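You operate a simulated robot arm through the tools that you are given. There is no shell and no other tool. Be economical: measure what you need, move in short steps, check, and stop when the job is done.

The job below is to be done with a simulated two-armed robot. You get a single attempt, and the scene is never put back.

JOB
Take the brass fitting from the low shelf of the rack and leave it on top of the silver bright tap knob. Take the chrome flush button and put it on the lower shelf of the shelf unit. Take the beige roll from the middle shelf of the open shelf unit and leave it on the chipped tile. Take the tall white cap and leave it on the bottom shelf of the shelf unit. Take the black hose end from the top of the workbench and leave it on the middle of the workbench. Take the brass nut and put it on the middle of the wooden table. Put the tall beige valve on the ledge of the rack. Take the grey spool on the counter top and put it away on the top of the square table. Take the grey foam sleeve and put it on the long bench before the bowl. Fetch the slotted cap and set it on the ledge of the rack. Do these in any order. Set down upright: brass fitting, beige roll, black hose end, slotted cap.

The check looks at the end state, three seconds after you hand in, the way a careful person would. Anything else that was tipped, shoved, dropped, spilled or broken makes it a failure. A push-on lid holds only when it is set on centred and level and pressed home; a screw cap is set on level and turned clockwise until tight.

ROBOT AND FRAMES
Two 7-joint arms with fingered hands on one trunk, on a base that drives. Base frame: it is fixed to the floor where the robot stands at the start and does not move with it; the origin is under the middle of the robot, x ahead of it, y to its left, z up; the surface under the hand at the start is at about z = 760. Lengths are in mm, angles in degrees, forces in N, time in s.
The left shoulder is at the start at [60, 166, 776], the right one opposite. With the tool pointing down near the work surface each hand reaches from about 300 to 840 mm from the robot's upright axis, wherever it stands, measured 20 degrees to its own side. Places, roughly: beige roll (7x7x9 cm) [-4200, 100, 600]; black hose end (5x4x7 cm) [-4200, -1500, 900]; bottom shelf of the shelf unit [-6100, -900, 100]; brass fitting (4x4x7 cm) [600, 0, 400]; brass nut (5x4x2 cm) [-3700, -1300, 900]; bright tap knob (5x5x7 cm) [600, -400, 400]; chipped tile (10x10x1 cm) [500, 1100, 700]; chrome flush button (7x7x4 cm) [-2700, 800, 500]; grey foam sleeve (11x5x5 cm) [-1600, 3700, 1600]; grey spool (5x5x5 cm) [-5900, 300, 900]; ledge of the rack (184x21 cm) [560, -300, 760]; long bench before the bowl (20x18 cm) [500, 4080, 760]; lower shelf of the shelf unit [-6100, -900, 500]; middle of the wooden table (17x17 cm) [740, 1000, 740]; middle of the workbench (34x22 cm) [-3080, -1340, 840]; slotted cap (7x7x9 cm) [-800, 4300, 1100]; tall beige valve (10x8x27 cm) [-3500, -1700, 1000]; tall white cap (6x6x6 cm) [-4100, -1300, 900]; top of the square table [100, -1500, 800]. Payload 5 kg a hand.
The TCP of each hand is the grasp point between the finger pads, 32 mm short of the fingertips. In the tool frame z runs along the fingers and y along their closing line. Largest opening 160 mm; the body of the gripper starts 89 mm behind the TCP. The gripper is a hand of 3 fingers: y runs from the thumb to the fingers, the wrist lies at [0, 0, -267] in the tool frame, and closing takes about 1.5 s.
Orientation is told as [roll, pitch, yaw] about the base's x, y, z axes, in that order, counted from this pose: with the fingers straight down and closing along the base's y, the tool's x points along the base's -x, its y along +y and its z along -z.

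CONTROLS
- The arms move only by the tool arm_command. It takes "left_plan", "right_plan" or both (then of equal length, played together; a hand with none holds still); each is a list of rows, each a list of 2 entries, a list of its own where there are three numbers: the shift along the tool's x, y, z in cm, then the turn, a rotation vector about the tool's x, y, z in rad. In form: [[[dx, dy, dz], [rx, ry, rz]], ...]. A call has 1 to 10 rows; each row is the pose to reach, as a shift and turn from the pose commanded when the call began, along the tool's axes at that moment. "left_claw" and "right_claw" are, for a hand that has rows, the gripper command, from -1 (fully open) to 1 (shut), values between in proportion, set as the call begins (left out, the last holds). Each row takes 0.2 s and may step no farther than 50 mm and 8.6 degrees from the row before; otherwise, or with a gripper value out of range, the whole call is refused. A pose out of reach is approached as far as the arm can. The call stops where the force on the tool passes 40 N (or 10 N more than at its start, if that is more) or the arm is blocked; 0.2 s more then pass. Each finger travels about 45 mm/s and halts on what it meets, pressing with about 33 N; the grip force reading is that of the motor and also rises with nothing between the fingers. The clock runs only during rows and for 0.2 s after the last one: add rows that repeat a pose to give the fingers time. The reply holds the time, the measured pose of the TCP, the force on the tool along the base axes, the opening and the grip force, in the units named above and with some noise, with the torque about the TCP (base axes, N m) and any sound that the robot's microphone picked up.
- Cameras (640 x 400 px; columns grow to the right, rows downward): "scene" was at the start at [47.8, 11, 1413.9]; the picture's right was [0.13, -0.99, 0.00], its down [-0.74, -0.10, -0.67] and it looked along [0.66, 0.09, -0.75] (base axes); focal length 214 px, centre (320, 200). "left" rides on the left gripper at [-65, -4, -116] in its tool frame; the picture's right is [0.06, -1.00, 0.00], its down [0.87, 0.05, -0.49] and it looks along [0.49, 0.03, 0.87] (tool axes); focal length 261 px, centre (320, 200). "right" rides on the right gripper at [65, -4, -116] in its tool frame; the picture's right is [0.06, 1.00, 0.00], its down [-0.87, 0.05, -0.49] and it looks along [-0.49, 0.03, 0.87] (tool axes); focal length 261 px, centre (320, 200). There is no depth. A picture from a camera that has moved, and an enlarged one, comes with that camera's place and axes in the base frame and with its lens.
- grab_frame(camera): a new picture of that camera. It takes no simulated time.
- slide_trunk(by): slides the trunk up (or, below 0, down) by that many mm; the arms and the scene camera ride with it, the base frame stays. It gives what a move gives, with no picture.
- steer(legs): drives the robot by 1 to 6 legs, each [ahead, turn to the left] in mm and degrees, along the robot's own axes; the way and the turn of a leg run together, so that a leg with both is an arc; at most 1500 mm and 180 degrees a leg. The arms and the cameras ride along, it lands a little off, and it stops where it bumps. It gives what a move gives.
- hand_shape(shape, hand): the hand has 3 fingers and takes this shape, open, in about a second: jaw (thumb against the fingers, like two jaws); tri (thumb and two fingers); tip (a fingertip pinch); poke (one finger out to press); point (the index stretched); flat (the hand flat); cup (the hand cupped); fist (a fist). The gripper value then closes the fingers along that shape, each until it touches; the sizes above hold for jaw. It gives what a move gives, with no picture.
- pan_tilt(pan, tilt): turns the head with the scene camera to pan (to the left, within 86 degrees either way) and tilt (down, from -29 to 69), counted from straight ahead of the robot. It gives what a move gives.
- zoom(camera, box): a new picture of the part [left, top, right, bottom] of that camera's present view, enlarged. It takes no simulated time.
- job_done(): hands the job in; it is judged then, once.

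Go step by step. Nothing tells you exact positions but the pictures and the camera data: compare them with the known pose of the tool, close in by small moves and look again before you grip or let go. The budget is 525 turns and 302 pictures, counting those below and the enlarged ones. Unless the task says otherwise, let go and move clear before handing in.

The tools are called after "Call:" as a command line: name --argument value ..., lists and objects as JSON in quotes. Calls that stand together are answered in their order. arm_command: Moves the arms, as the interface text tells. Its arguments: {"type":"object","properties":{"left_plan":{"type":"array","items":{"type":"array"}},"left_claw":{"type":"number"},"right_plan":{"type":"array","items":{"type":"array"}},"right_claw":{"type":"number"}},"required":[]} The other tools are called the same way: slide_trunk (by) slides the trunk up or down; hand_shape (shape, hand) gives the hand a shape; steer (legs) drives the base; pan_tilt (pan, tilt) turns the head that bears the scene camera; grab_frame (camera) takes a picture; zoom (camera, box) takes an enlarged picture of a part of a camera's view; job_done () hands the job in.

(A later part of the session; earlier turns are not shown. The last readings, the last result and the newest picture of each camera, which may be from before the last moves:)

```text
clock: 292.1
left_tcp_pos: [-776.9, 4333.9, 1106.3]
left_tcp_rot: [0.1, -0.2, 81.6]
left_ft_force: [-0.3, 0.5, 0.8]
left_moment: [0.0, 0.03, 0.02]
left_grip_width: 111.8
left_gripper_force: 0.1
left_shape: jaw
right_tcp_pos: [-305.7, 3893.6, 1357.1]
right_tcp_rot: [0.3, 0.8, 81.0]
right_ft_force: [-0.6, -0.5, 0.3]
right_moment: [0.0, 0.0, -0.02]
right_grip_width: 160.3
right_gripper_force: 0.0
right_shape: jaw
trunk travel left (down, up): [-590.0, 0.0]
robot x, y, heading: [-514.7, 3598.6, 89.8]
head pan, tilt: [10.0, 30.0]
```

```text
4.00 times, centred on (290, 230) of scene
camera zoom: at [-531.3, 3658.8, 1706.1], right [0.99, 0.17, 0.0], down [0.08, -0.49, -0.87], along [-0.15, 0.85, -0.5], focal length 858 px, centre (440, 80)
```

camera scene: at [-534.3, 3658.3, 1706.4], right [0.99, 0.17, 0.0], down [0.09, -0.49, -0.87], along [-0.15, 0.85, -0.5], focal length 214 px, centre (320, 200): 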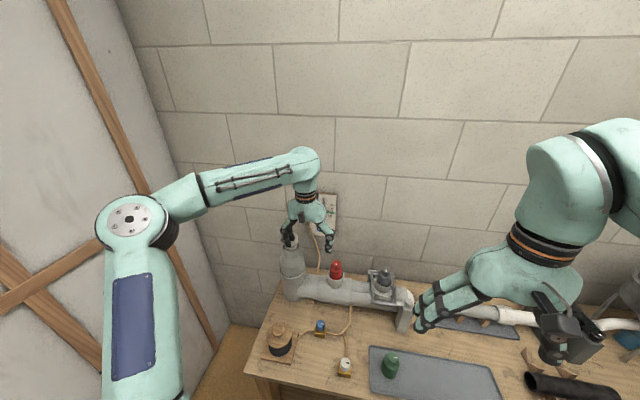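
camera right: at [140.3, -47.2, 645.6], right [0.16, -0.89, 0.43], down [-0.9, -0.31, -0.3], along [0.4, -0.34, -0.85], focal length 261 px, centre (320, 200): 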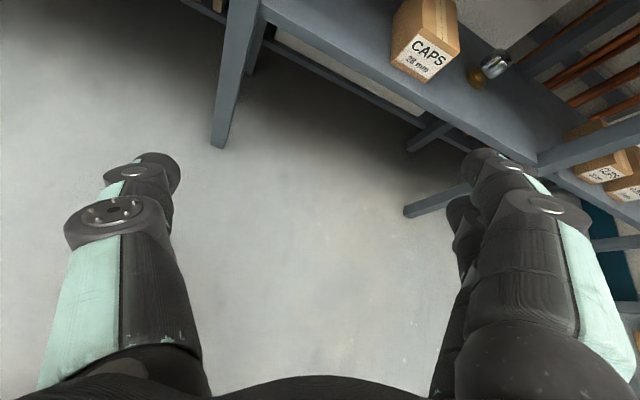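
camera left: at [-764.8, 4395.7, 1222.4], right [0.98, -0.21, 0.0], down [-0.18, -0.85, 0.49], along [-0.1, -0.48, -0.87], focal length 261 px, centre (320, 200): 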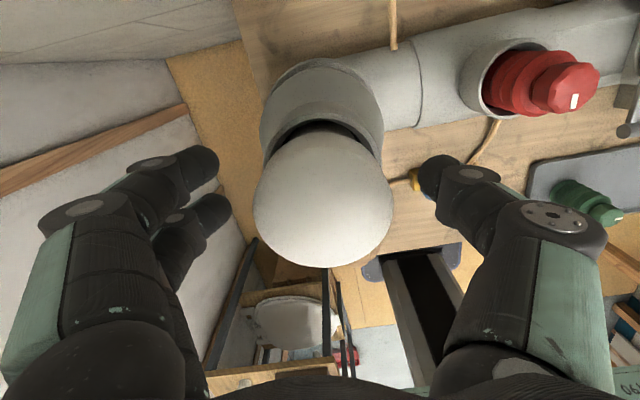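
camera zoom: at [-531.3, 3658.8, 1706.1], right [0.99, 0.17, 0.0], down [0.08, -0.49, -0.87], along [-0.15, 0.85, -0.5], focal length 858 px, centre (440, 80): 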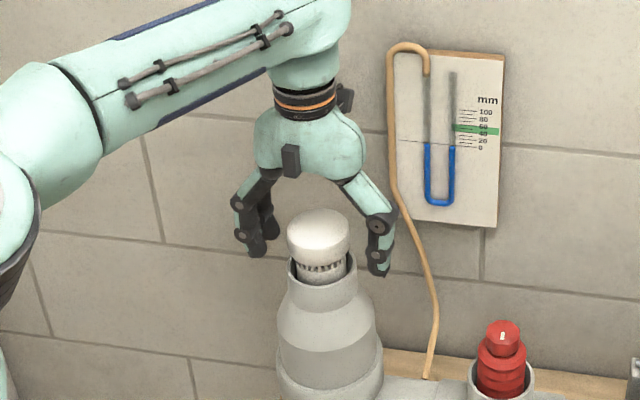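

Call:
arm_command --left_claw 1.0 --left_plan '[[[0, 0, 0.3], [0, 0, 0]], [[0, 0, 0.3], [0, 0, 0]], [[0, 0, 0.3], [0, 0, 0]], [[0, 0, 0.3], [0, 0, 0]], [[0, 0, 0.3], [0, 0, 0]], [[0, 0, 0.3], [0, 0, 0]], [[0, 0, 0.3], [0, 0, 0]]]'

Call:
grab_frame --camera "left"

Call:
zoom --camera "scene" --box '[240, 180, 340, 280]'

```text
clock: 293.7
left_tcp_pos: [-777.4, 4332.3, 1102.5]
left_tcp_rot: [0.1, -0.2, 81.7]
left_ft_force: [-1.9, 0.0, 1.1]
left_moment: [-0.02, -0.02, -0.06]
left_grip_width: 46.6
left_gripper_force: 33.2
left_shape: jaw
right_tcp_pos: [-305.0, 3893.5, 1355.6]
right_tcp_rot: [0.2, 0.8, 81.0]
right_ft_force: [0.0, 0.0, 0.7]
right_moment: [0.0, -0.04, 0.03]
right_grip_width: 160.3
right_gripper_force: 0.0
right_shape: jaw
trunk travel left (down, up): [-590.0, 0.0]
robot x, y, heading: [-516.9, 3599.2, 89.7]
head pan, tilt: [10.0, 30.0]
```

```text
197 pictures are left
camera left: at [-765.1, 4395.7, 1219.6], right [0.98, -0.21, 0.0], down [-0.18, -0.85, 0.49], along [-0.1, -0.48, -0.87], focal length 261 px, centre (320, 200)
```

left: 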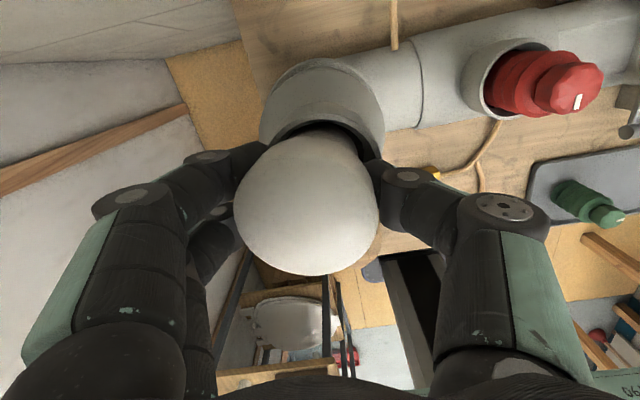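

```text
4.00 times, centred on (290, 230) of scene
camera zoom: at [-531.3, 3658.4, 1706.2], right [0.99, 0.17, 0.0], down [0.08, -0.49, -0.87], along [-0.15, 0.85, -0.5], focal length 858 px, centre (440, 80)
```

zoom: 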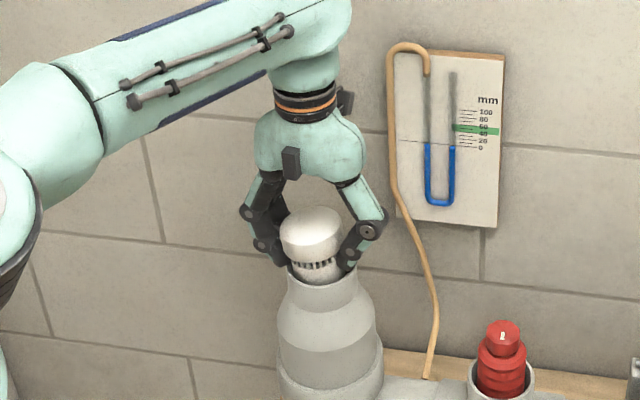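

The fingertips slipped below the dome onto the neck and tilted it. Open, raise 16 mm and check before regripping on the dome's side.

Call:
arm_command --left_claw -0.2 --left_plan '[[[0, 0, 0], [0, 0, 0]], [[0, 0, 0], [0, 0, 0]], [[0, 0, 0], [0, 0, 0]], [[0, 0, 0], [0, 0, 0]], [[0, 0, 0], [0, 0, 0]], [[0, 0, 0], [0, 0, 0]], [[0, 0, -0.8], [0, 0, 0]], [[0, 0, -1.6], [0, 0, 0]]]'

Call:
grab_frame --camera "left"

Call:
zoom --camera "scene" --box '[260, 200, 330, 260]'

```text
clock: 295.5
left_tcp_pos: [-777.0, 4332.2, 1119.6]
left_tcp_rot: [0.1, -0.1, 81.7]
left_ft_force: [-0.4, 0.0, 0.1]
left_moment: [0.01, 0.01, 0.0]
left_grip_width: 95.3
left_gripper_force: 0.0
left_shape: jaw
right_tcp_pos: [-305.9, 3892.8, 1356.6]
right_tcp_rot: [0.1, 0.8, 81.0]
right_ft_force: [0.7, 0.2, -0.5]
right_moment: [-0.03, -0.01, 0.01]
right_grip_width: 160.0
right_gripper_force: 0.0
right_shape: jaw
trunk travel left (down, up): [-590.0, 0.0]
robot x, y, heading: [-515.4, 3597.1, 89.7]
head pan, tilt: [10.0, 30.0]
```

```text
195 pictures are left
camera left: at [-764.4, 4395.8, 1235.9], right [0.98, -0.21, 0.0], down [-0.18, -0.85, 0.49], along [-0.1, -0.48, -0.87], focal length 261 px, centre (320, 200)
```

left: 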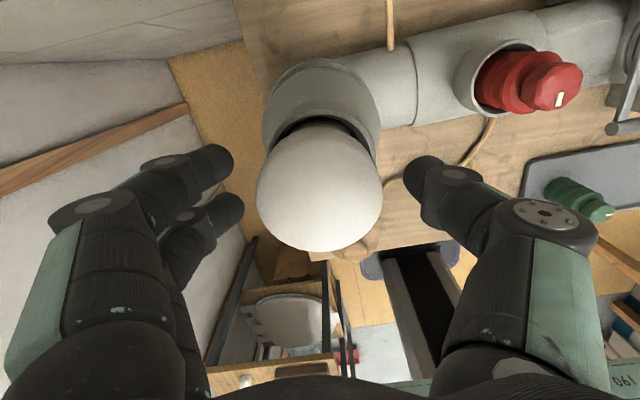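

```text
6.67 times, centred on (295, 230) of scene
camera zoom: at [-531.0, 3658.4, 1706.1], right [0.99, 0.17, 0.0], down [0.08, -0.49, -0.87], along [-0.15, 0.85, -0.5], focal length 1430 px, centre (487, 0)
```

zoom: 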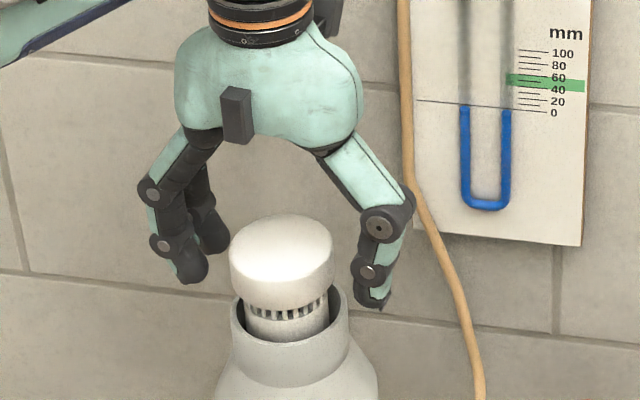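

It settled back upright. Lower 4 mm and close on the dome's side.

Call:
arm_command --left_claw 0.0 --left_plan '[[[0, 0, 0.4], [0, 0, 0]], [[0, 0, 0.4], [0, 0, 0]], [[0, 0, 0.4], [0, 0, 0]]]'

Call:
arm_command --left_claw 1.0 --left_plan '[[[0, 0, 0], [0, 0, 0]], [[0, 0, 0], [0, 0, 0]], [[0, 0, 0], [0, 0, 0]], [[0, 0, 0], [0, 0, 0]]]'

Call:
grab_frame --camera "left"

Call:
zoom --camera "scene" --box '[260, 200, 330, 260]'

```text
clock: 296.3
left_tcp_pos: [-777.6, 4333.3, 1115.1]
left_tcp_rot: [0.1, -0.2, 81.6]
left_ft_force: [-0.2, -0.4, -0.2]
left_moment: [0.04, 0.01, 0.02]
left_grip_width: 80.7
left_gripper_force: 0.1
left_shape: jaw
right_tcp_pos: [-305.1, 3893.2, 1356.1]
right_tcp_rot: [0.2, 0.7, 81.0]
right_ft_force: [0.4, 0.0, -0.2]
right_moment: [0.02, 0.01, -0.02]
right_grip_width: 159.8
right_gripper_force: 0.2
right_shape: jaw
trunk travel left (down, up): [-590.0, 0.0]
robot x, y, heading: [-516.0, 3597.6, 89.6]
head pan, tilt: [10.0, 30.0]
```

```text
clock: 297.3
left_tcp_pos: [-776.8, 4332.4, 1113.7]
left_tcp_rot: [0.1, -0.1, 81.5]
left_ft_force: [0.0, -0.7, -0.2]
left_moment: [-0.04, -0.02, 0.0]
left_grip_width: 55.2
left_gripper_force: 33.3
left_shape: jaw
right_tcp_pos: [-304.9, 3893.7, 1357.1]
right_tcp_rot: [0.2, 0.9, 81.0]
right_ft_force: [0.8, -0.3, -0.3]
right_moment: [-0.01, -0.03, 0.0]
right_grip_width: 160.0
right_gripper_force: 0.0
right_shape: jaw
trunk travel left (down, up): [-590.0, 0.0]
robot x, y, heading: [-512.8, 3598.7, 89.7]
head pan, tilt: [10.0, 30.0]
```

```text
193 pictures are left
camera left: at [-764.4, 4396.3, 1231.1], right [0.98, -0.21, 0.0], down [-0.18, -0.85, 0.49], along [-0.1, -0.48, -0.87], focal length 261 px, centre (320, 200)
```

left: 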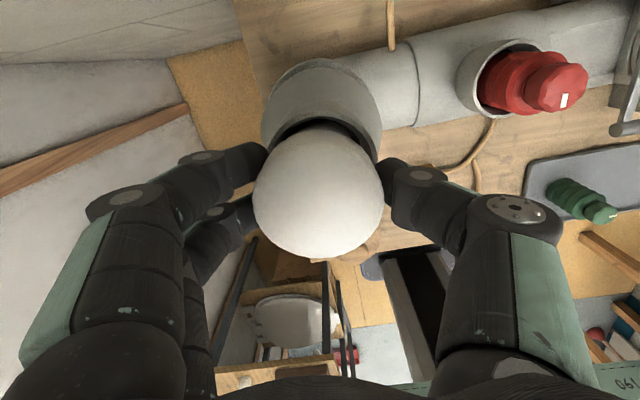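

```text
6.67 times, centred on (295, 230) of scene
camera zoom: at [-531.1, 3658.6, 1706.1], right [0.99, 0.17, 0.0], down [0.08, -0.49, -0.87], along [-0.15, 0.85, -0.5], focal length 1430 px, centre (487, 0)
```

zoom: 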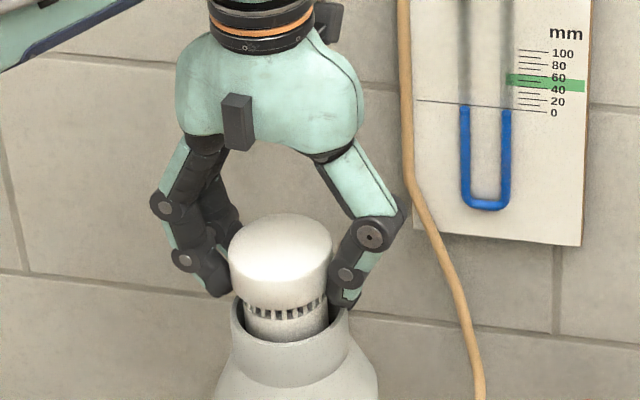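

Gripped upright on the dome. Lift it out.

Call:
arm_command --left_plan '[[[0, 0, -1.5], [0, 0, 0]], [[0, 0, -3], [0, 0, 0]], [[0, 0, -5], [0, 0, 0]], [[0, 0, -8], [0, 0, 0]], [[0, 0, -11], [0, 0, 0]]]'

Call:
zoom --camera "scene" --box '[250, 160, 330, 260]'

```text
clock: 298.5
left_tcp_pos: [-777.7, 4332.4, 1225.3]
left_tcp_rot: [0.1, -0.2, 81.6]
left_ft_force: [0.5, 0.6, -1.2]
left_moment: [0.01, 0.03, -0.02]
left_grip_width: 55.0
left_gripper_force: 33.1
left_shape: jaw
right_tcp_pos: [-305.1, 3893.7, 1356.7]
right_tcp_rot: [0.2, 0.7, 81.0]
right_ft_force: [-0.9, -0.1, -0.8]
right_moment: [-0.04, 0.0, -0.03]
right_grip_width: 160.0
right_gripper_force: 0.1
right_shape: jaw
trunk travel left (down, up): [-590.0, 0.0]
robot x, y, heading: [-514.9, 3597.3, 89.7]
head pan, tilt: [10.0, 30.0]
```

```text
4.00 times, centred on (290, 210) of scene
camera zoom: at [-530.6, 3658.4, 1706.1], right [0.99, 0.17, 0.0], down [0.08, -0.49, -0.87], along [-0.15, 0.85, -0.5], focal length 858 px, centre (440, 160)
```

zoom: 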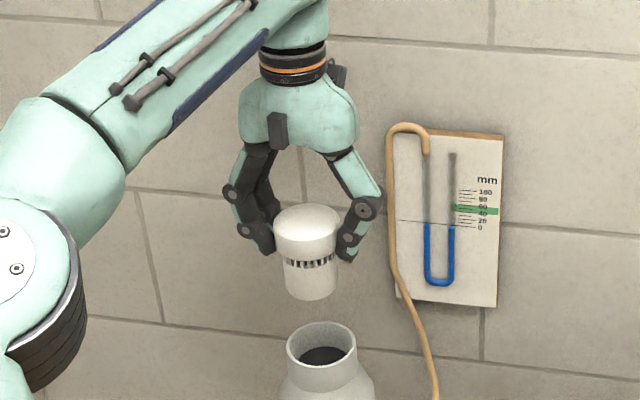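

The cap is out and upright in the hand. Pull it in, back off, and drive to the rack.

Call:
arm_command --left_plan '[[[3, 0, 0], [0, 0, 0]], [[6, 0, 0], [0, 0, 0]], [[9, 0, 0], [0, 0, 0]], [[12, 0, 0], [0, 0, 0]], [[15, 0, 0], [0, 0, 0]]]'

Call:
steer --legs '[[-500, 0], [0, 180], [1500, 0], [1350, 0]]'

Call:
steer --legs '[[0, 90]]'

Call:
pan_tilt --pan 10 --tilt 40

Call:
grab_frame --camera "scene"

```text
clock: 299.7
left_tcp_pos: [-800.6, 4183.2, 1224.6]
left_tcp_rot: [0.1, -0.3, 81.7]
left_ft_force: [-1.0, 1.1, -1.3]
left_moment: [0.03, -0.02, -0.01]
left_grip_width: 54.9
left_gripper_force: 33.1
left_shape: jaw
right_tcp_pos: [-306.3, 3892.9, 1356.6]
right_tcp_rot: [0.2, 0.8, 80.9]
right_ft_force: [0.5, 0.2, 0.0]
right_moment: [0.04, -0.03, -0.04]
right_grip_width: 160.0
right_gripper_force: 0.1
right_shape: jaw
trunk travel left (down, up): [-590.0, 0.0]
robot x, y, heading: [-513.4, 3596.3, 89.7]
head pan, tilt: [10.0, 30.0]
```

```text
clock: 323.5
left_tcp_pos: [-271.1, -319.8, 1224.2]
left_tcp_rot: [0.1, -0.1, -98.5]
left_ft_force: [0.1, 0.3, -1.2]
left_moment: [0.02, 0.0, 0.03]
left_grip_width: 54.3
left_gripper_force: 33.1
left_shape: jaw
right_tcp_pos: [-764.2, -28.2, 1356.6]
right_tcp_rot: [0.1, 0.8, -99.1]
right_ft_force: [-0.6, 0.4, -0.1]
right_moment: [0.04, -0.03, 0.0]
right_grip_width: 160.0
right_gripper_force: 0.0
right_shape: jaw
trunk travel left (down, up): [-590.0, 0.0]
robot x, y, heading: [-553.9, 263.0, -90.2]
head pan, tilt: [10.0, 30.0]
```

```text
clock: 327.9
left_tcp_pos: [31.6, 549.5, 1224.2]
left_tcp_rot: [0.2, -0.3, -8.7]
left_ft_force: [-0.1, 0.3, -1.3]
left_moment: [-0.03, -0.02, 0.01]
left_grip_width: 54.1
left_gripper_force: 33.7
left_shape: jaw
right_tcp_pos: [-258.7, 55.2, 1356.4]
right_tcp_rot: [0.3, 0.8, -9.3]
right_ft_force: [0.3, -0.9, 0.3]
right_moment: [0.04, -0.06, 0.01]
right_grip_width: 160.1
right_gripper_force: 0.1
right_shape: jaw
trunk travel left (down, up): [-590.0, 0.0]
robot x, y, heading: [-557.0, 271.4, -0.3]
head pan, tilt: [10.0, 30.0]
```

```text
clock: 328.6
left_tcp_pos: [32.4, 548.4, 1224.2]
left_tcp_rot: [0.1, -0.1, -8.6]
left_ft_force: [0.1, 0.1, -1.6]
left_moment: [0.0, -0.02, -0.01]
left_grip_width: 53.8
left_gripper_force: 33.3
left_shape: jaw
right_tcp_pos: [-260.1, 55.5, 1355.3]
right_tcp_rot: [0.3, 0.8, -9.2]
right_ft_force: [0.6, -0.4, -0.7]
right_moment: [0.02, -0.02, 0.02]
right_grip_width: 159.9
right_gripper_force: 0.0
right_shape: jaw
trunk travel left (down, up): [-590.0, 0.0]
robot x, y, heading: [-554.2, 264.0, -0.5]
head pan, tilt: [10.0, 40.0]
```

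```text
190 pictures are left
camera scene: at [-500.4, 280.9, 1690.8], right [0.16, -0.99, 0.0], down [-0.63, -0.11, -0.77], along [0.76, 0.13, -0.64], focal length 214 px, centre (320, 200)
```

scene: 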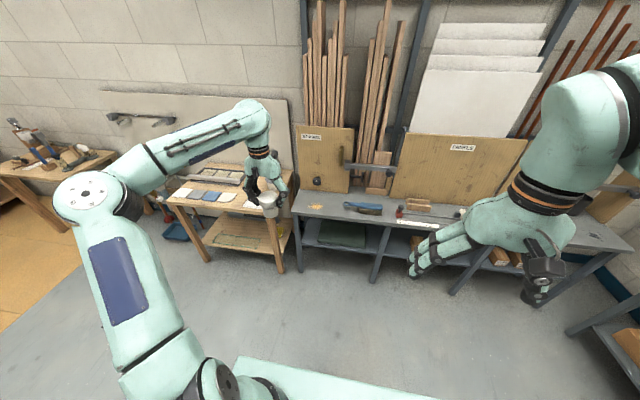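

Call:
zoom --camera "scene" --box '[280, 150, 480, 275]'

```text
3.20 times, centred on (380, 212) of scene
camera zoom: at [-500.4, 280.9, 1690.8], right [0.16, -0.99, 0.0], down [-0.63, -0.11, -0.77], along [0.76, 0.13, -0.64], focal length 686 px, centre (128, 160)
```

zoom: 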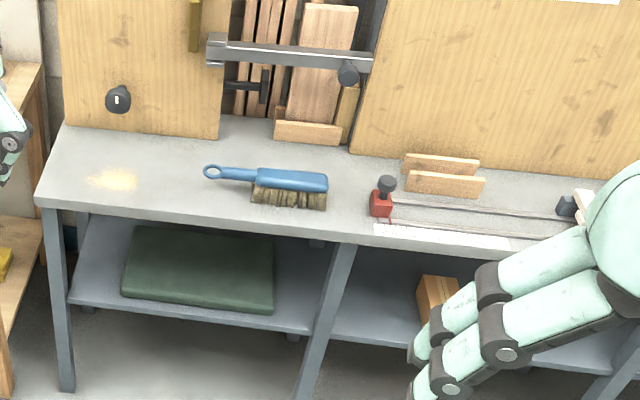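

A free spot exists at about (555,372) on the ledge between the sawdust and the brush. Drive in and move the cap over it.

Call:
steer --legs '[[420, 0]]'

Call:
arm_command --left_plan '[[[-1.5, -4.0, 3], [0, 0, 0]], [[-3.0, -7.8, 6], [0, 0, 0]], [[-4.5, -11.0, 9], [0, 0, 0]], [[-6, -14, 12], [0, 0, 0]], [[-7.5, -15.6, 16], [0, 0, 0]], [[-7.5, -15.6, 20], [0, 0, 0]], [[-7.5, -15.6, 24], [0, 0, 0]]]'

Call:
grab_frame --camera "left"

Call:
grab_frame --camera "scene"

```text
clock: 331.2
left_tcp_pos: [454.8, 542.5, 1223.9]
left_tcp_rot: [0.0, -0.1, -8.7]
left_ft_force: [0.2, -0.1, -1.2]
left_moment: [-0.01, -0.02, 0.03]
left_grip_width: 54.0
left_gripper_force: 33.3
left_shape: jaw
right_tcp_pos: [160.3, 49.8, 1357.5]
right_tcp_rot: [0.2, 1.0, -9.3]
right_ft_force: [-0.1, -0.7, 0.3]
right_moment: [-0.02, 0.04, -0.01]
right_grip_width: 159.9
right_gripper_force: 0.1
right_shape: jaw
trunk travel left (down, up): [-590.0, 0.0]
robot x, y, heading: [-130.4, 260.6, -0.7]
head pan, tilt: [10.0, 40.0]
```

```text
refused: row 1 steps farther than a row can; nothing moved
```

```text
188 pictures are left
camera left: at [516.2, 528.8, 1340.5], right [-0.21, -0.98, 0.0], down [-0.85, 0.18, 0.49], along [-0.48, 0.11, -0.87], focal length 261 px, centre (320, 200)
```

left: 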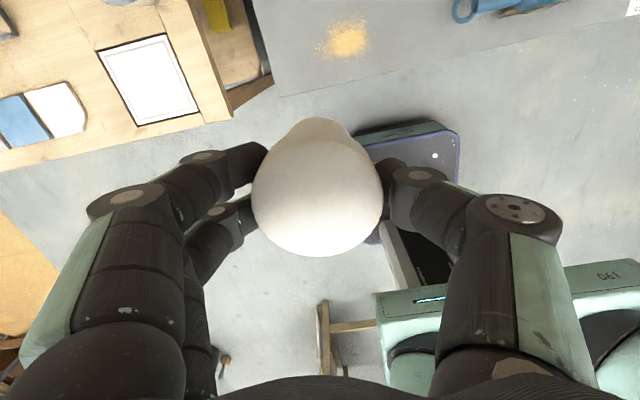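

```text
187 pictures are left
camera scene: at [-78.4, 276.5, 1690.7], right [0.16, -0.99, 0.0], down [-0.63, -0.1, -0.77], along [0.76, 0.12, -0.64], focal length 214 px, centre (320, 200)
```

scene: 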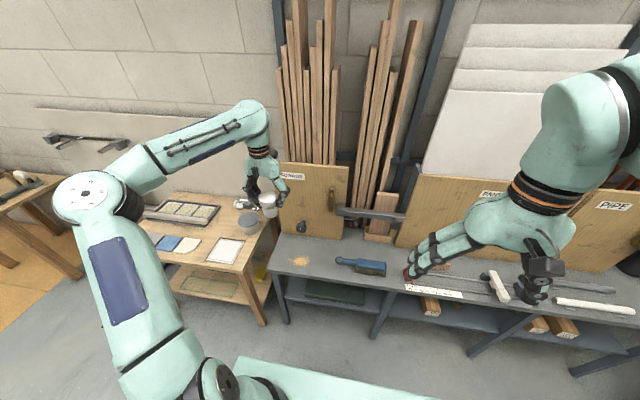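

Call:
arm_command --left_plan '[[[-2.49, -3.06, 1], [0, 0, 0]], [[-4.98, -6.12, 2], [0, 0, 0]], [[-7.47, -9.18, 3], [0, 0, 0]], [[-9.96, -12.24, 4], [0, 0, 0]], [[-12.45, -15.3, 6], [0, 0, 0]], [[-12.45, -15.3, 10], [0, 0, 0]], [[-12.45, -15.3, 14], [0, 0, 0]], [[-12.45, -15.3, 18], [0, 0, 0]], [[-12.45, -15.3, 22], [0, 0, 0]], [[-12.45, -15.3, 26], [0, 0, 0]]]'

Call:
grab_frame --camera "left"

Call:
zoom --camera "scene" --box '[230, 180, 430, 305]'

```text
clock: 333.2
left_tcp_pos: [558.6, 371.2, 1009.4]
left_tcp_rot: [-0.1, -0.9, -8.5]
left_ft_force: [1.0, -0.5, 1.2]
left_moment: [0.03, 0.05, -0.04]
left_grip_width: 54.3
left_gripper_force: 33.2
left_shape: jaw
right_tcp_pos: [161.4, 50.2, 1356.1]
right_tcp_rot: [0.2, 0.9, -9.2]
right_ft_force: [0.2, -0.2, -0.4]
right_moment: [-0.03, 0.04, -0.02]
right_grip_width: 159.7
right_gripper_force: 0.0
right_shape: jaw
trunk travel left (down, up): [-590.0, 0.0]
robot x, y, heading: [-132.7, 264.1, -0.3]
head pan, tilt: [10.0, 40.0]
stopped in row 10 (left hand): the force on the tool passed its limit at 65 N (the readings are from after the stop); the commanded pose is now the measured one
```

```text
186 pictures are left
camera left: at [618.4, 358.0, 1126.5], right [-0.21, -0.98, 0.0], down [-0.86, 0.18, 0.48], along [-0.47, 0.1, -0.88], focal length 261 px, centre (320, 200)
```

left: 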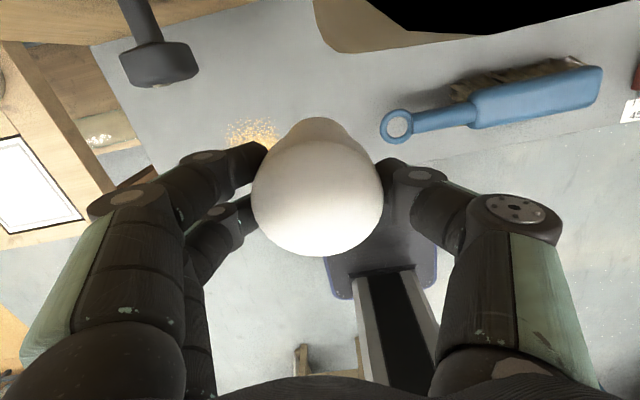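

```text
3.20 times, centred on (330, 242) of scene
camera zoom: at [-79.6, 276.1, 1690.9], right [0.16, -0.99, 0.0], down [-0.63, -0.11, -0.77], along [0.76, 0.13, -0.64], focal length 686 px, centre (288, 64)
```

zoom: 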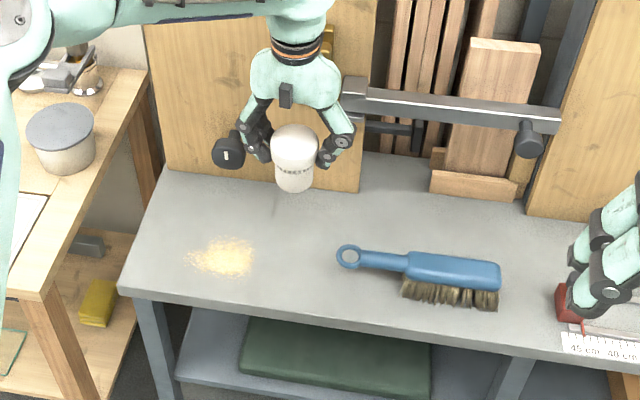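

The hand's back side met the clamp bar or panel behind the ledge. Back off towards the front edge, to x≈508, and recheck.

Call:
arm_command --left_plan '[[[2.0, 0, -0.5], [0, 0, 0]], [[4.0, 0.3, -0.5], [0, 0, 0]], [[5.0, 0.7, -0.5], [0, 0, 0]]]'

Call:
grab_frame --camera "left"

Call:
zoom --camera "scene" --box '[230, 180, 430, 305]'

```text
clock: 334.1
left_tcp_pos: [508.1, 386.4, 1011.8]
left_tcp_rot: [-0.1, -0.8, -8.5]
left_ft_force: [0.7, 1.3, -0.6]
left_moment: [0.01, 0.0, 0.01]
left_grip_width: 54.2
left_gripper_force: 32.4
left_shape: jaw
right_tcp_pos: [160.4, 50.2, 1355.8]
right_tcp_rot: [0.2, 0.8, -9.1]
right_ft_force: [0.2, 0.3, 0.7]
right_moment: [0.01, -0.01, 0.01]
right_grip_width: 160.0
right_gripper_force: 0.1
right_shape: jaw
trunk travel left (down, up): [-590.0, 0.0]
robot x, y, heading: [-136.2, 265.7, -0.5]
head pan, tilt: [10.0, 40.0]
```

```text
184 pictures are left
camera left: at [569.2, 372.4, 1128.6], right [-0.21, -0.98, 0.0], down [-0.86, 0.18, 0.48], along [-0.47, 0.1, -0.88], focal length 261 px, centre (320, 200)
```

left: 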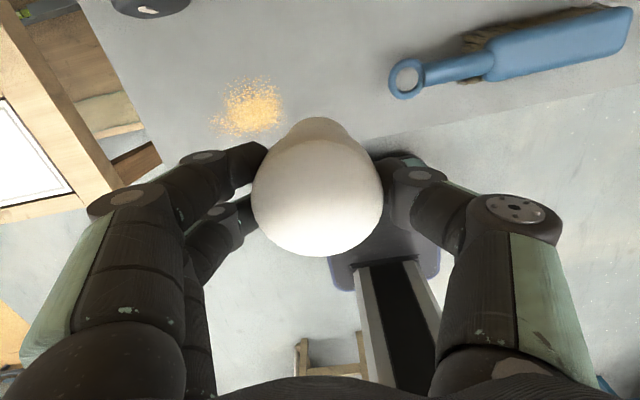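

```text
3.20 times, centred on (330, 242) of scene
camera zoom: at [-79.8, 276.5, 1690.8], right [0.16, -0.99, 0.0], down [-0.63, -0.11, -0.77], along [0.76, 0.13, -0.64], focal length 686 px, centre (288, 64)
```

zoom: 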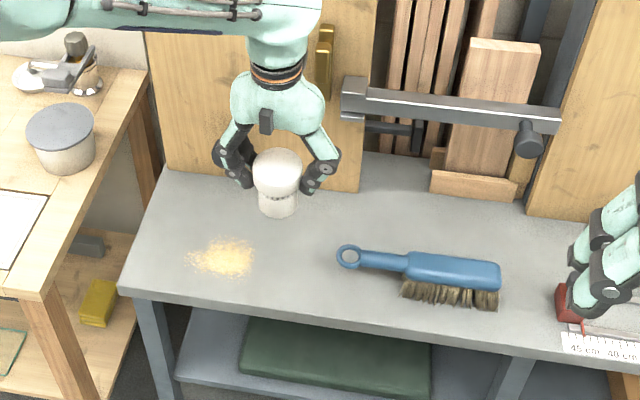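

Clear path down now. Lower towards the ledge.

Call:
arm_command --left_plan '[[[-0.2, -0.4, 3.7], [0, 0, 0]], [[-0.2, -0.8, 7.4], [0, 0, 0]], [[-0.2, -1.0, 11], [0, 0, 0]], [[-0.2, -1.0, 14.3], [0, 0, 0]]]'

Call:
zoom --camera "scene" --box '[230, 200, 390, 300]'

```text
clock: 335.1
left_tcp_pos: [511.1, 375.4, 868.4]
left_tcp_rot: [0.0, -0.9, -8.4]
left_ft_force: [0.7, 0.1, -0.4]
left_moment: [0.01, -0.02, 0.02]
left_grip_width: 54.2
left_gripper_force: 33.1
left_shape: jaw
right_tcp_pos: [160.9, 49.5, 1356.1]
right_tcp_rot: [0.1, 0.9, -9.2]
right_ft_force: [0.2, -0.5, -0.2]
right_moment: [0.02, 0.0, 0.0]
right_grip_width: 159.9
right_gripper_force: 0.1
right_shape: jaw
trunk travel left (down, up): [-590.0, 0.0]
robot x, y, heading: [-131.2, 260.2, -0.4]
head pan, tilt: [10.0, 40.0]
```

```text
4.00 times, centred on (310, 250) of scene
camera zoom: at [-79.0, 276.5, 1690.8], right [0.16, -0.99, 0.0], down [-0.63, -0.11, -0.77], along [0.76, 0.13, -0.64], focal length 858 px, centre (360, 0)
```

zoom: 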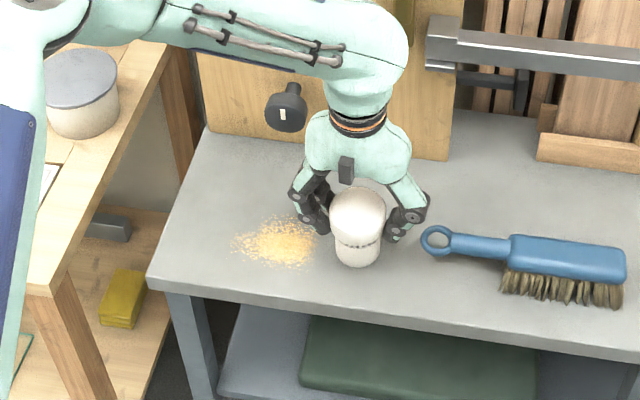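

Call:
arm_command --left_plan '[[[0, 0, 0.6], [0, 0, 0]], [[0, 0, 1.2], [0, 0, 0]]]'

Call:
arm_command --left_plan '[[[0, 0, 0.25], [0, 0, 0]], [[0, 0, 0.25], [0, 0, 0]]]'

Call:
arm_command --left_plan '[[[0, 0, 0.25], [0, 0, 0]], [[0, 0, 0.25], [0, 0, 0]]]'

```text
clock: 335.6
left_tcp_pos: [511.5, 374.9, 856.2]
left_tcp_rot: [0.0, -1.0, -8.5]
left_ft_force: [0.3, 0.3, -1.9]
left_moment: [-0.01, -0.01, 0.01]
left_grip_width: 54.2
left_gripper_force: 33.1
left_shape: jaw
right_tcp_pos: [160.6, 49.7, 1356.6]
right_tcp_rot: [0.2, 1.0, -9.1]
right_ft_force: [-0.7, 0.7, 1.0]
right_moment: [-0.02, 0.0, 0.0]
right_grip_width: 159.9
right_gripper_force: 0.1
right_shape: jaw
trunk travel left (down, up): [-590.0, 0.0]
robot x, y, heading: [-137.5, 263.5, -0.7]
head pan, tilt: [10.0, 40.0]
```

```text
clock: 336.2
left_tcp_pos: [511.8, 375.5, 854.3]
left_tcp_rot: [0.0, -0.9, -8.4]
left_ft_force: [0.3, -0.3, -1.8]
left_moment: [-0.02, 0.03, 0.0]
left_grip_width: 54.3
left_gripper_force: 33.0
left_shape: jaw
right_tcp_pos: [160.9, 49.7, 1355.8]
right_tcp_rot: [0.2, 0.9, -9.2]
right_ft_force: [0.1, 0.4, -1.0]
right_moment: [0.01, -0.02, -0.02]
right_grip_width: 160.0
right_gripper_force: 0.0
right_shape: jaw
trunk travel left (down, up): [-590.0, 0.0]
robot x, y, heading: [-131.6, 262.1, -0.6]
head pan, tilt: [10.0, 40.0]
```

```text
clock: 336.9
left_tcp_pos: [512.7, 375.4, 851.8]
left_tcp_rot: [0.0, -0.9, -8.5]
left_ft_force: [-0.8, 0.3, -1.1]
left_moment: [0.0, 0.01, -0.02]
left_grip_width: 54.0
left_gripper_force: 33.0
left_shape: jaw
right_tcp_pos: [160.7, 49.8, 1357.2]
right_tcp_rot: [0.2, 0.9, -9.2]
right_ft_force: [-0.5, 0.3, -0.1]
right_moment: [0.0, 0.0, 0.01]
right_grip_width: 160.1
right_gripper_force: 0.1
right_shape: jaw
trunk travel left (down, up): [-590.0, 0.0]
robot x, y, heading: [-133.9, 261.3, -0.4]
head pan, tilt: [10.0, 40.0]
```

Call:
arm_command --left_plan '[[[0, 0, 0.3], [0, 0, 0]], [[0, 0, 0.3], [0, 0, 0]]]'

Call:
arm_command --left_plan '[[[0, 0, 0.3], [0, 0, 0]], [[0, 0, 0.3], [0, 0, 0]]]'

Call:
zoom --camera "scene" --box '[280, 220, 360, 280]'

```text
clock: 337.4
left_tcp_pos: [511.3, 374.4, 849.1]
left_tcp_rot: [0.0, -0.9, -8.5]
left_ft_force: [-0.2, 0.0, -1.3]
left_moment: [-0.01, 0.01, 0.0]
left_grip_width: 54.1
left_gripper_force: 32.8
left_shape: jaw
right_tcp_pos: [160.7, 49.8, 1356.7]
right_tcp_rot: [0.2, 0.9, -9.2]
right_ft_force: [-0.8, 0.1, 0.0]
right_moment: [0.01, -0.04, 0.03]
right_grip_width: 160.2
right_gripper_force: 0.0
right_shape: jaw
trunk travel left (down, up): [-590.0, 0.0]
robot x, y, heading: [-131.5, 261.9, -0.3]
head pan, tilt: [10.0, 40.0]
```

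```text
clock: 338.1
left_tcp_pos: [511.0, 374.8, 844.4]
left_tcp_rot: [0.0, -0.9, -8.5]
left_ft_force: [0.2, 0.4, -0.3]
left_moment: [0.04, -0.02, 0.0]
left_grip_width: 54.3
left_gripper_force: 32.4
left_shape: jaw
right_tcp_pos: [160.2, 51.1, 1356.4]
right_tcp_rot: [0.2, 0.9, -9.2]
right_ft_force: [0.1, 0.2, 0.3]
right_moment: [0.05, 0.01, 0.02]
right_grip_width: 160.0
right_gripper_force: 0.0
right_shape: jaw
trunk travel left (down, up): [-590.0, 0.0]
robot x, y, heading: [-135.7, 263.4, -0.4]
head pan, tilt: [10.0, 40.0]
```

```text
6.67 times, centred on (320, 250) of scene
camera zoom: at [-79.5, 276.4, 1690.8], right [0.16, -0.99, 0.0], down [-0.63, -0.11, -0.77], along [0.76, 0.13, -0.64], focal length 1430 px, centre (320, -133)
```

zoom: 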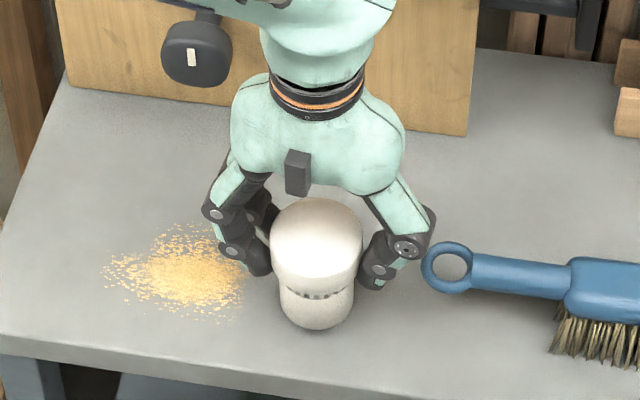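

Call:
arm_command --left_plan '[[[0, 0, 0.3], [0, 0, 0]], [[0, 0, 0.3], [0, 0, 0]]]'

Call:
arm_command --left_plan '[[[0, 0, 0.3], [0, 0, 0]], [[0, 0, 0.3], [0, 0, 0]]]'

```text
clock: 338.6
left_tcp_pos: [512.8, 373.7, 842.6]
left_tcp_rot: [0.0, -0.9, -8.5]
left_ft_force: [0.0, -0.6, -1.4]
left_moment: [-0.01, -0.03, -0.02]
left_grip_width: 53.8
left_gripper_force: 32.8
left_shape: jaw
right_tcp_pos: [160.9, 50.2, 1356.1]
right_tcp_rot: [0.2, 0.8, -9.2]
right_ft_force: [0.6, 0.3, -0.2]
right_moment: [0.02, 0.01, 0.03]
right_grip_width: 160.2
right_gripper_force: 0.1
right_shape: jaw
trunk travel left (down, up): [-590.0, 0.0]
robot x, y, heading: [-133.0, 259.9, -0.9]
head pan, tilt: [10.0, 40.0]
```

```text
clock: 339.2
left_tcp_pos: [512.2, 374.9, 838.6]
left_tcp_rot: [0.0, -0.8, -8.5]
left_ft_force: [0.6, -0.5, -1.6]
left_moment: [-0.02, -0.01, 0.02]
left_grip_width: 54.1
left_gripper_force: 33.0
left_shape: jaw
right_tcp_pos: [160.1, 49.5, 1356.0]
right_tcp_rot: [0.2, 0.9, -9.2]
right_ft_force: [0.4, 1.0, 0.6]
right_moment: [0.0, 0.01, 0.0]
right_grip_width: 160.0
right_gripper_force: 0.1
right_shape: jaw
trunk travel left (down, up): [-590.0, 0.0]
robot x, y, heading: [-132.3, 257.6, -0.4]
head pan, tilt: [10.0, 40.0]
```

Call:
arm_command --left_plan '[[[0, 0, 0.3], [0, 0, 0]], [[0, 0, 0.3], [0, 0, 0]]]'

Call:
arm_command --left_plan '[[[0, 0, 0.3], [0, 0, 0]], [[0, 0, 0.3], [0, 0, 0]]]'

Call:
zoom --camera "scene" --box '[280, 220, 360, 280]'

```text
clock: 339.9
left_tcp_pos: [513.0, 374.4, 837.2]
left_tcp_rot: [0.0, -0.9, -8.4]
left_ft_force: [-0.3, -0.3, -1.0]
left_moment: [-0.01, 0.0, 0.01]
left_grip_width: 53.9
left_gripper_force: 33.2
left_shape: jaw
right_tcp_pos: [161.0, 50.6, 1356.4]
right_tcp_rot: [0.1, 0.9, -9.2]
right_ft_force: [-0.5, 0.6, 0.1]
right_moment: [-0.01, 0.01, 0.04]
right_grip_width: 159.8
right_gripper_force: 0.0
right_shape: jaw
trunk travel left (down, up): [-590.0, 0.0]
robot x, y, heading: [-133.3, 262.2, -0.6]
head pan, tilt: [10.0, 40.0]
```

```text
clock: 340.4
left_tcp_pos: [512.2, 375.3, 833.6]
left_tcp_rot: [-0.1, -1.0, -8.5]
left_ft_force: [-0.6, -0.5, 1.5]
left_moment: [-0.02, 0.04, -0.03]
left_grip_width: 54.3
left_gripper_force: 32.2
left_shape: jaw
right_tcp_pos: [161.7, 50.2, 1356.4]
right_tcp_rot: [0.3, 0.9, -9.2]
right_ft_force: [-0.1, 0.5, 0.4]
right_moment: [0.0, -0.03, 0.0]
right_grip_width: 160.0
right_gripper_force: 0.1
right_shape: jaw
trunk travel left (down, up): [-590.0, 0.0]
robot x, y, heading: [-131.0, 259.7, -0.6]
head pan, tilt: [10.0, 40.0]
```

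```text
6.67 times, centred on (320, 250) of scene
camera zoom: at [-79.6, 276.4, 1690.8], right [0.16, -0.99, 0.0], down [-0.63, -0.11, -0.77], along [0.76, 0.13, -0.64], focal length 1430 px, centre (320, -133)
```

zoom: 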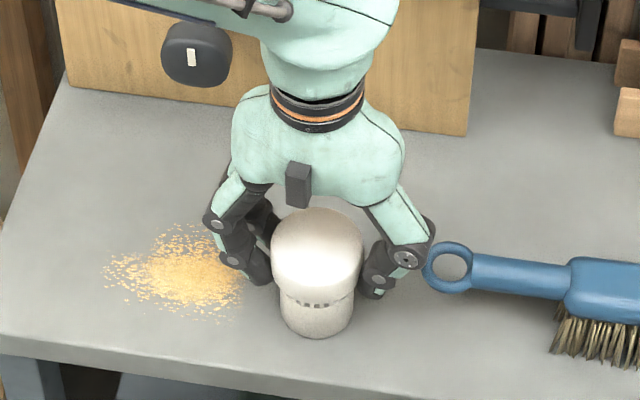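

Call:
arm_command --left_plan '[[[0, 0, 0.2], [0, 0, 0]], [[0, 0, 0.2], [0, 0, 0]]]'

Call:
arm_command --left_claw 0.1 --left_plan '[[[0, 0, 0], [0, 0, 0]], [[0, 0, 0], [0, 0, 0]], [[0, 0, 0], [0, 0, 0]], [[0, 0, 0], [0, 0, 0]]]'

Call:
zoom --camera "scene" --box '[280, 220, 360, 280]'

```text
clock: 341.1
left_tcp_pos: [512.9, 374.6, 831.9]
left_tcp_rot: [0.0, -1.1, -8.6]
left_ft_force: [0.4, 0.7, 13.4]
left_moment: [-0.09, 0.04, -0.02]
left_grip_width: 54.4
left_gripper_force: 33.0
left_shape: jaw
right_tcp_pos: [159.6, 50.3, 1357.6]
right_tcp_rot: [0.2, 0.8, -9.2]
right_ft_force: [-0.9, 0.1, -0.8]
right_moment: [0.0, 0.0, 0.01]
right_grip_width: 159.9
right_gripper_force: 0.1
right_shape: jaw
trunk travel left (down, up): [-590.0, 0.0]
robot x, y, heading: [-133.4, 263.3, -0.7]
head pan, tilt: [10.0, 40.0]
```

```text
clock: 342.1
left_tcp_pos: [511.5, 374.9, 830.9]
left_tcp_rot: [-0.1, -0.9, -8.5]
left_ft_force: [-0.4, -0.3, 0.0]
left_moment: [0.0, 0.01, -0.02]
left_grip_width: 71.5
left_gripper_force: 0.1
left_shape: jaw
right_tcp_pos: [159.4, 49.7, 1355.9]
right_tcp_rot: [0.3, 1.0, -9.2]
right_ft_force: [0.0, -0.3, 0.3]
right_moment: [0.01, -0.04, 0.0]
right_grip_width: 160.0
right_gripper_force: 0.1
right_shape: jaw
trunk travel left (down, up): [-590.0, 0.0]
robot x, y, heading: [-132.6, 258.4, -0.6]
head pan, tilt: [10.0, 40.0]
```

```text
6.67 times, centred on (320, 250) of scene
camera zoom: at [-79.7, 276.4, 1690.8], right [0.16, -0.99, 0.0], down [-0.63, -0.11, -0.77], along [0.76, 0.13, -0.64], focal length 1430 px, centre (320, -133)
```

zoom: 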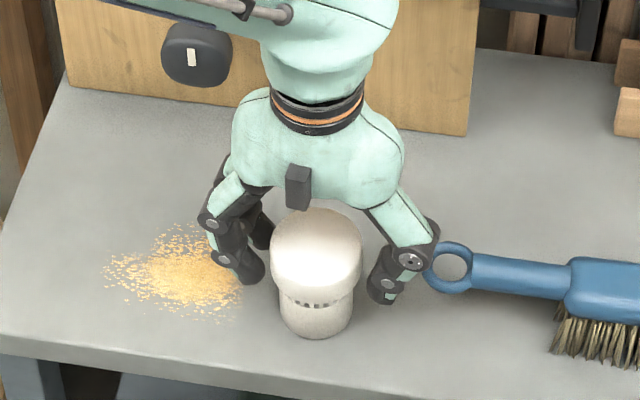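

Standing upright and free. Lift straight up and back away.

Call:
arm_command --left_plan '[[[0, 0, -3], [0, 0, 0]], [[0, 0, -6.5], [0, 0, 0]], [[0.5, 0.3, -10], [0, 0, 0]], [[1, 0.5, -14], [0, 0, 0]], [[2, 0.5, -18], [0, 0, 0]], [[3, 0.5, -22], [0, 0, 0]], [[4, 0.5, -26], [0, 0, 0]]]'

Call:
steer --legs '[[-420, 0]]'

Call:
zoom --camera "scene" --box '[250, 130, 490, 280]'

```text
clock: 343.6
left_tcp_pos: [468.4, 384.5, 1092.3]
left_tcp_rot: [0.0, -1.0, -8.6]
left_ft_force: [-0.4, 0.5, 0.4]
left_moment: [-0.02, -0.01, 0.01]
left_grip_width: 71.5
left_gripper_force: 0.1
left_shape: jaw
right_tcp_pos: [160.2, 49.6, 1355.5]
right_tcp_rot: [0.2, 0.8, -9.2]
right_ft_force: [-0.6, -0.1, 0.1]
right_moment: [-0.03, -0.02, 0.01]
right_grip_width: 159.8
right_gripper_force: 0.0
right_shape: jaw
trunk travel left (down, up): [-590.0, 0.0]
robot x, y, heading: [-135.4, 262.2, -0.8]
head pan, tilt: [10.0, 40.0]
```

```text
clock: 346.2
left_tcp_pos: [48.6, 390.4, 1091.6]
left_tcp_rot: [0.0, -1.1, -8.7]
left_ft_force: [1.6, -1.0, 0.1]
left_moment: [-0.01, 0.0, -0.04]
left_grip_width: 71.1
left_gripper_force: 0.1
left_shape: jaw
right_tcp_pos: [-261.6, 54.0, 1356.7]
right_tcp_rot: [0.2, 0.8, -9.3]
right_ft_force: [0.1, -0.5, 0.0]
right_moment: [0.0, -0.02, -0.02]
right_grip_width: 159.8
right_gripper_force: 0.1
right_shape: jaw
trunk travel left (down, up): [-590.0, 0.0]
robot x, y, heading: [-553.5, 265.5, -0.6]
head pan, tilt: [10.0, 40.0]
```

```text
2.67 times, centred on (370, 205) of scene
camera zoom: at [-500.8, 281.0, 1690.8], right [0.16, -0.99, 0.0], down [-0.63, -0.1, -0.77], along [0.76, 0.12, -0.64], focal length 572 px, centre (187, 187)
```

zoom: 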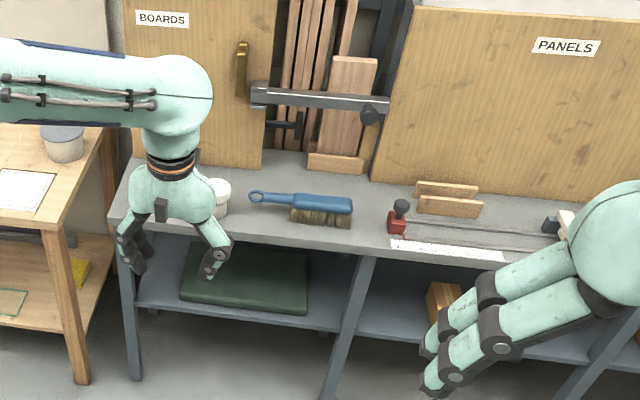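

Cap placed on the ledge; three jobs done. Now turn west and survey for the remaining items.

Call:
steer --legs '[[0, -160]]'

Call:
pan_tilt --pan 0 --tilt 20

Call:
grab_frame --camera "scene"

Call:
pan_tilt --pan 60 --tilt 20

Call:
grab_frame --camera "scene"

```text
clock: 353.5
left_tcp_pos: [-1083.0, -46.6, 1091.8]
left_tcp_rot: [-0.1, -0.9, -169.6]
left_ft_force: [0.1, -0.4, 0.7]
left_moment: [0.02, 0.01, 0.03]
left_grip_width: 71.5
left_gripper_force: 0.1
left_shape: jaw
right_tcp_pos: [-901.1, 370.7, 1356.5]
right_tcp_rot: [0.2, 0.9, -170.3]
right_ft_force: [-0.1, -0.6, 0.0]
right_moment: [0.0, 0.01, -0.03]
right_grip_width: 160.0
right_gripper_force: 0.0
right_shape: jaw
trunk travel left (down, up): [-590.0, 0.0]
robot x, y, heading: [-552.0, 266.1, -161.9]
head pan, tilt: [10.0, 40.0]
```

```text
clock: 354.3
left_tcp_pos: [-1082.2, -46.5, 1091.5]
left_tcp_rot: [-0.1, -0.9, -169.5]
left_ft_force: [-1.2, 0.3, 0.5]
left_moment: [0.0, 0.0, 0.03]
left_grip_width: 71.2
left_gripper_force: 0.1
left_shape: jaw
right_tcp_pos: [-900.1, 370.6, 1356.6]
right_tcp_rot: [0.2, 0.8, -170.3]
right_ft_force: [-0.2, -0.2, -0.2]
right_moment: [-0.01, 0.02, 0.03]
right_grip_width: 159.9
right_gripper_force: 0.2
right_shape: jaw
trunk travel left (down, up): [-590.0, 0.0]
robot x, y, heading: [-553.6, 265.1, -161.7]
head pan, tilt: [0.0, 20.0]
```

```text
177 pictures are left
camera scene: at [-613.5, 246.8, 1722.1], right [-0.32, 0.95, 0.0], down [0.33, 0.11, -0.94], along [-0.89, -0.3, -0.34], focal length 214 px, centre (320, 200)
```

scene: 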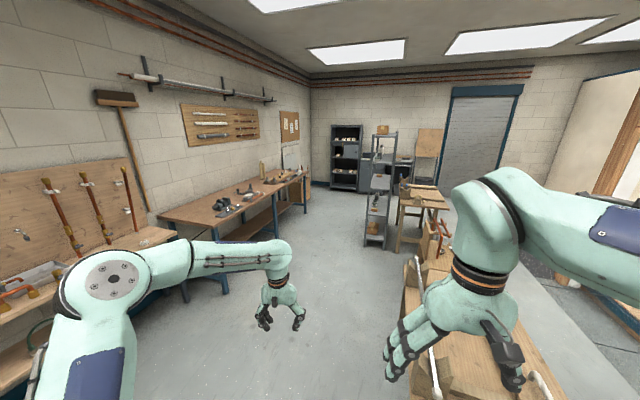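

```text
clock: 355.6
left_tcp_pos: [-1083.2, -47.0, 1090.6]
left_tcp_rot: [-0.1, -0.9, -169.4]
left_ft_force: [0.3, -0.1, -0.4]
left_moment: [-0.02, -0.01, -0.01]
left_grip_width: 71.4
left_gripper_force: 0.1
left_shape: jaw
right_tcp_pos: [-899.7, 370.3, 1357.1]
right_tcp_rot: [0.2, 0.9, -170.3]
right_ft_force: [-0.2, -0.9, -0.4]
right_moment: [0.01, 0.01, -0.01]
right_grip_width: 160.0
right_gripper_force: 0.0
right_shape: jaw
trunk travel left (down, up): [-590.0, 0.0]
robot x, y, heading: [-553.3, 261.5, -161.6]
head pan, tilt: [60.0, 20.0]
```

```text
176 pictures are left
camera scene: at [-544.0, 185.0, 1722.2], right [-0.98, 0.2, 0.0], down [0.07, 0.34, -0.94], along [-0.19, -0.92, -0.34], focal length 214 px, centre (320, 200)
```

scene: 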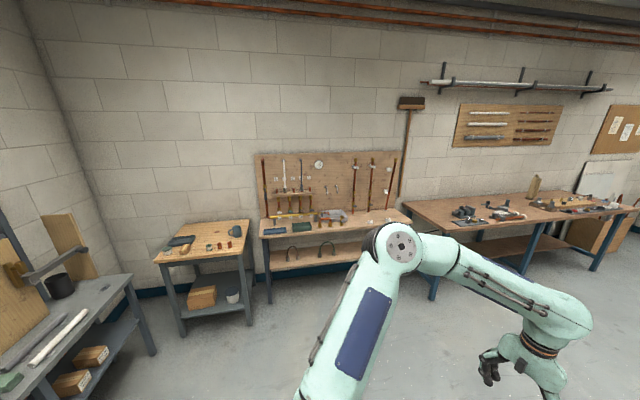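

The layout is clear now. First the flush button, reached from the north corridor: drive there at y≈1475.

Call:
steer --legs '[[0, -108.3], [1210, 0], [0, 90]]'

Call:
steer --legs '[[1500, 0]]'

Call:
pan_tilt --pan 45 --tilt 25

Call:
grab_frame --camera "scene"

```text
clock: 370.3
left_tcp_pos: [-1164.4, 1333.7, 1092.0]
left_tcp_rot: [0.1, -0.9, 172.7]
left_ft_force: [0.3, 0.6, -0.2]
left_moment: [0.0, -0.01, 0.01]
left_grip_width: 71.5
left_gripper_force: 0.0
left_shape: jaw
right_tcp_pos: [-862.3, 1674.6, 1357.8]
right_tcp_rot: [0.1, 0.8, 171.9]
right_ft_force: [0.3, -0.3, 0.5]
right_moment: [0.02, 0.0, -0.02]
right_grip_width: 160.2
right_gripper_force: 0.1
right_shape: jaw
trunk travel left (down, up): [-590.0, 0.0]
robot x, y, heading: [-564.4, 1463.7, -179.6]
head pan, tilt: [60.0, 20.0]
```

```text
clock: 377.8
left_tcp_pos: [-2677.2, 1312.1, 1090.6]
left_tcp_rot: [-0.1, -0.9, 172.8]
left_ft_force: [0.0, -0.7, 0.1]
left_moment: [0.02, 0.0, -0.01]
left_grip_width: 71.2
left_gripper_force: 0.1
left_shape: jaw
right_tcp_pos: [-2377.8, 1654.7, 1355.3]
right_tcp_rot: [0.2, 0.9, 172.2]
right_ft_force: [-0.2, 0.2, 0.0]
right_moment: [-0.01, -0.01, -0.01]
right_grip_width: 160.0
right_gripper_force: 0.0
right_shape: jaw
trunk travel left (down, up): [-590.0, 0.0]
robot x, y, heading: [-2080.2, 1444.4, -179.4]
head pan, tilt: [60.0, 20.0]
```

```text
clock: 378.6
left_tcp_pos: [-2676.4, 1311.8, 1091.4]
left_tcp_rot: [0.0, -1.0, 172.9]
left_ft_force: [0.4, -0.6, 0.2]
left_moment: [0.01, -0.02, -0.04]
left_grip_width: 71.4
left_gripper_force: 0.1
left_shape: jaw
right_tcp_pos: [-2377.2, 1655.2, 1356.6]
right_tcp_rot: [0.2, 0.8, 172.2]
right_ft_force: [-0.2, 0.2, 0.2]
right_moment: [0.02, 0.01, 0.02]
right_grip_width: 160.1
right_gripper_force: 0.0
right_shape: jaw
trunk travel left (down, up): [-590.0, 0.0]
robot x, y, heading: [-2073.6, 1449.7, -179.3]
head pan, tilt: [45.0, 25.0]
```

```text
175 pictures are left
camera scene: at [-2111.8, 1385.5, 1714.1], right [-0.72, 0.7, 0.0], down [0.29, 0.3, -0.91], along [-0.63, -0.65, -0.42], focal length 214 px, centre (320, 200)
```

scene: 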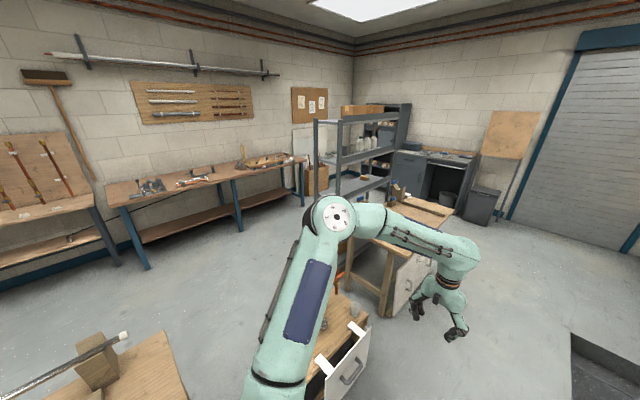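

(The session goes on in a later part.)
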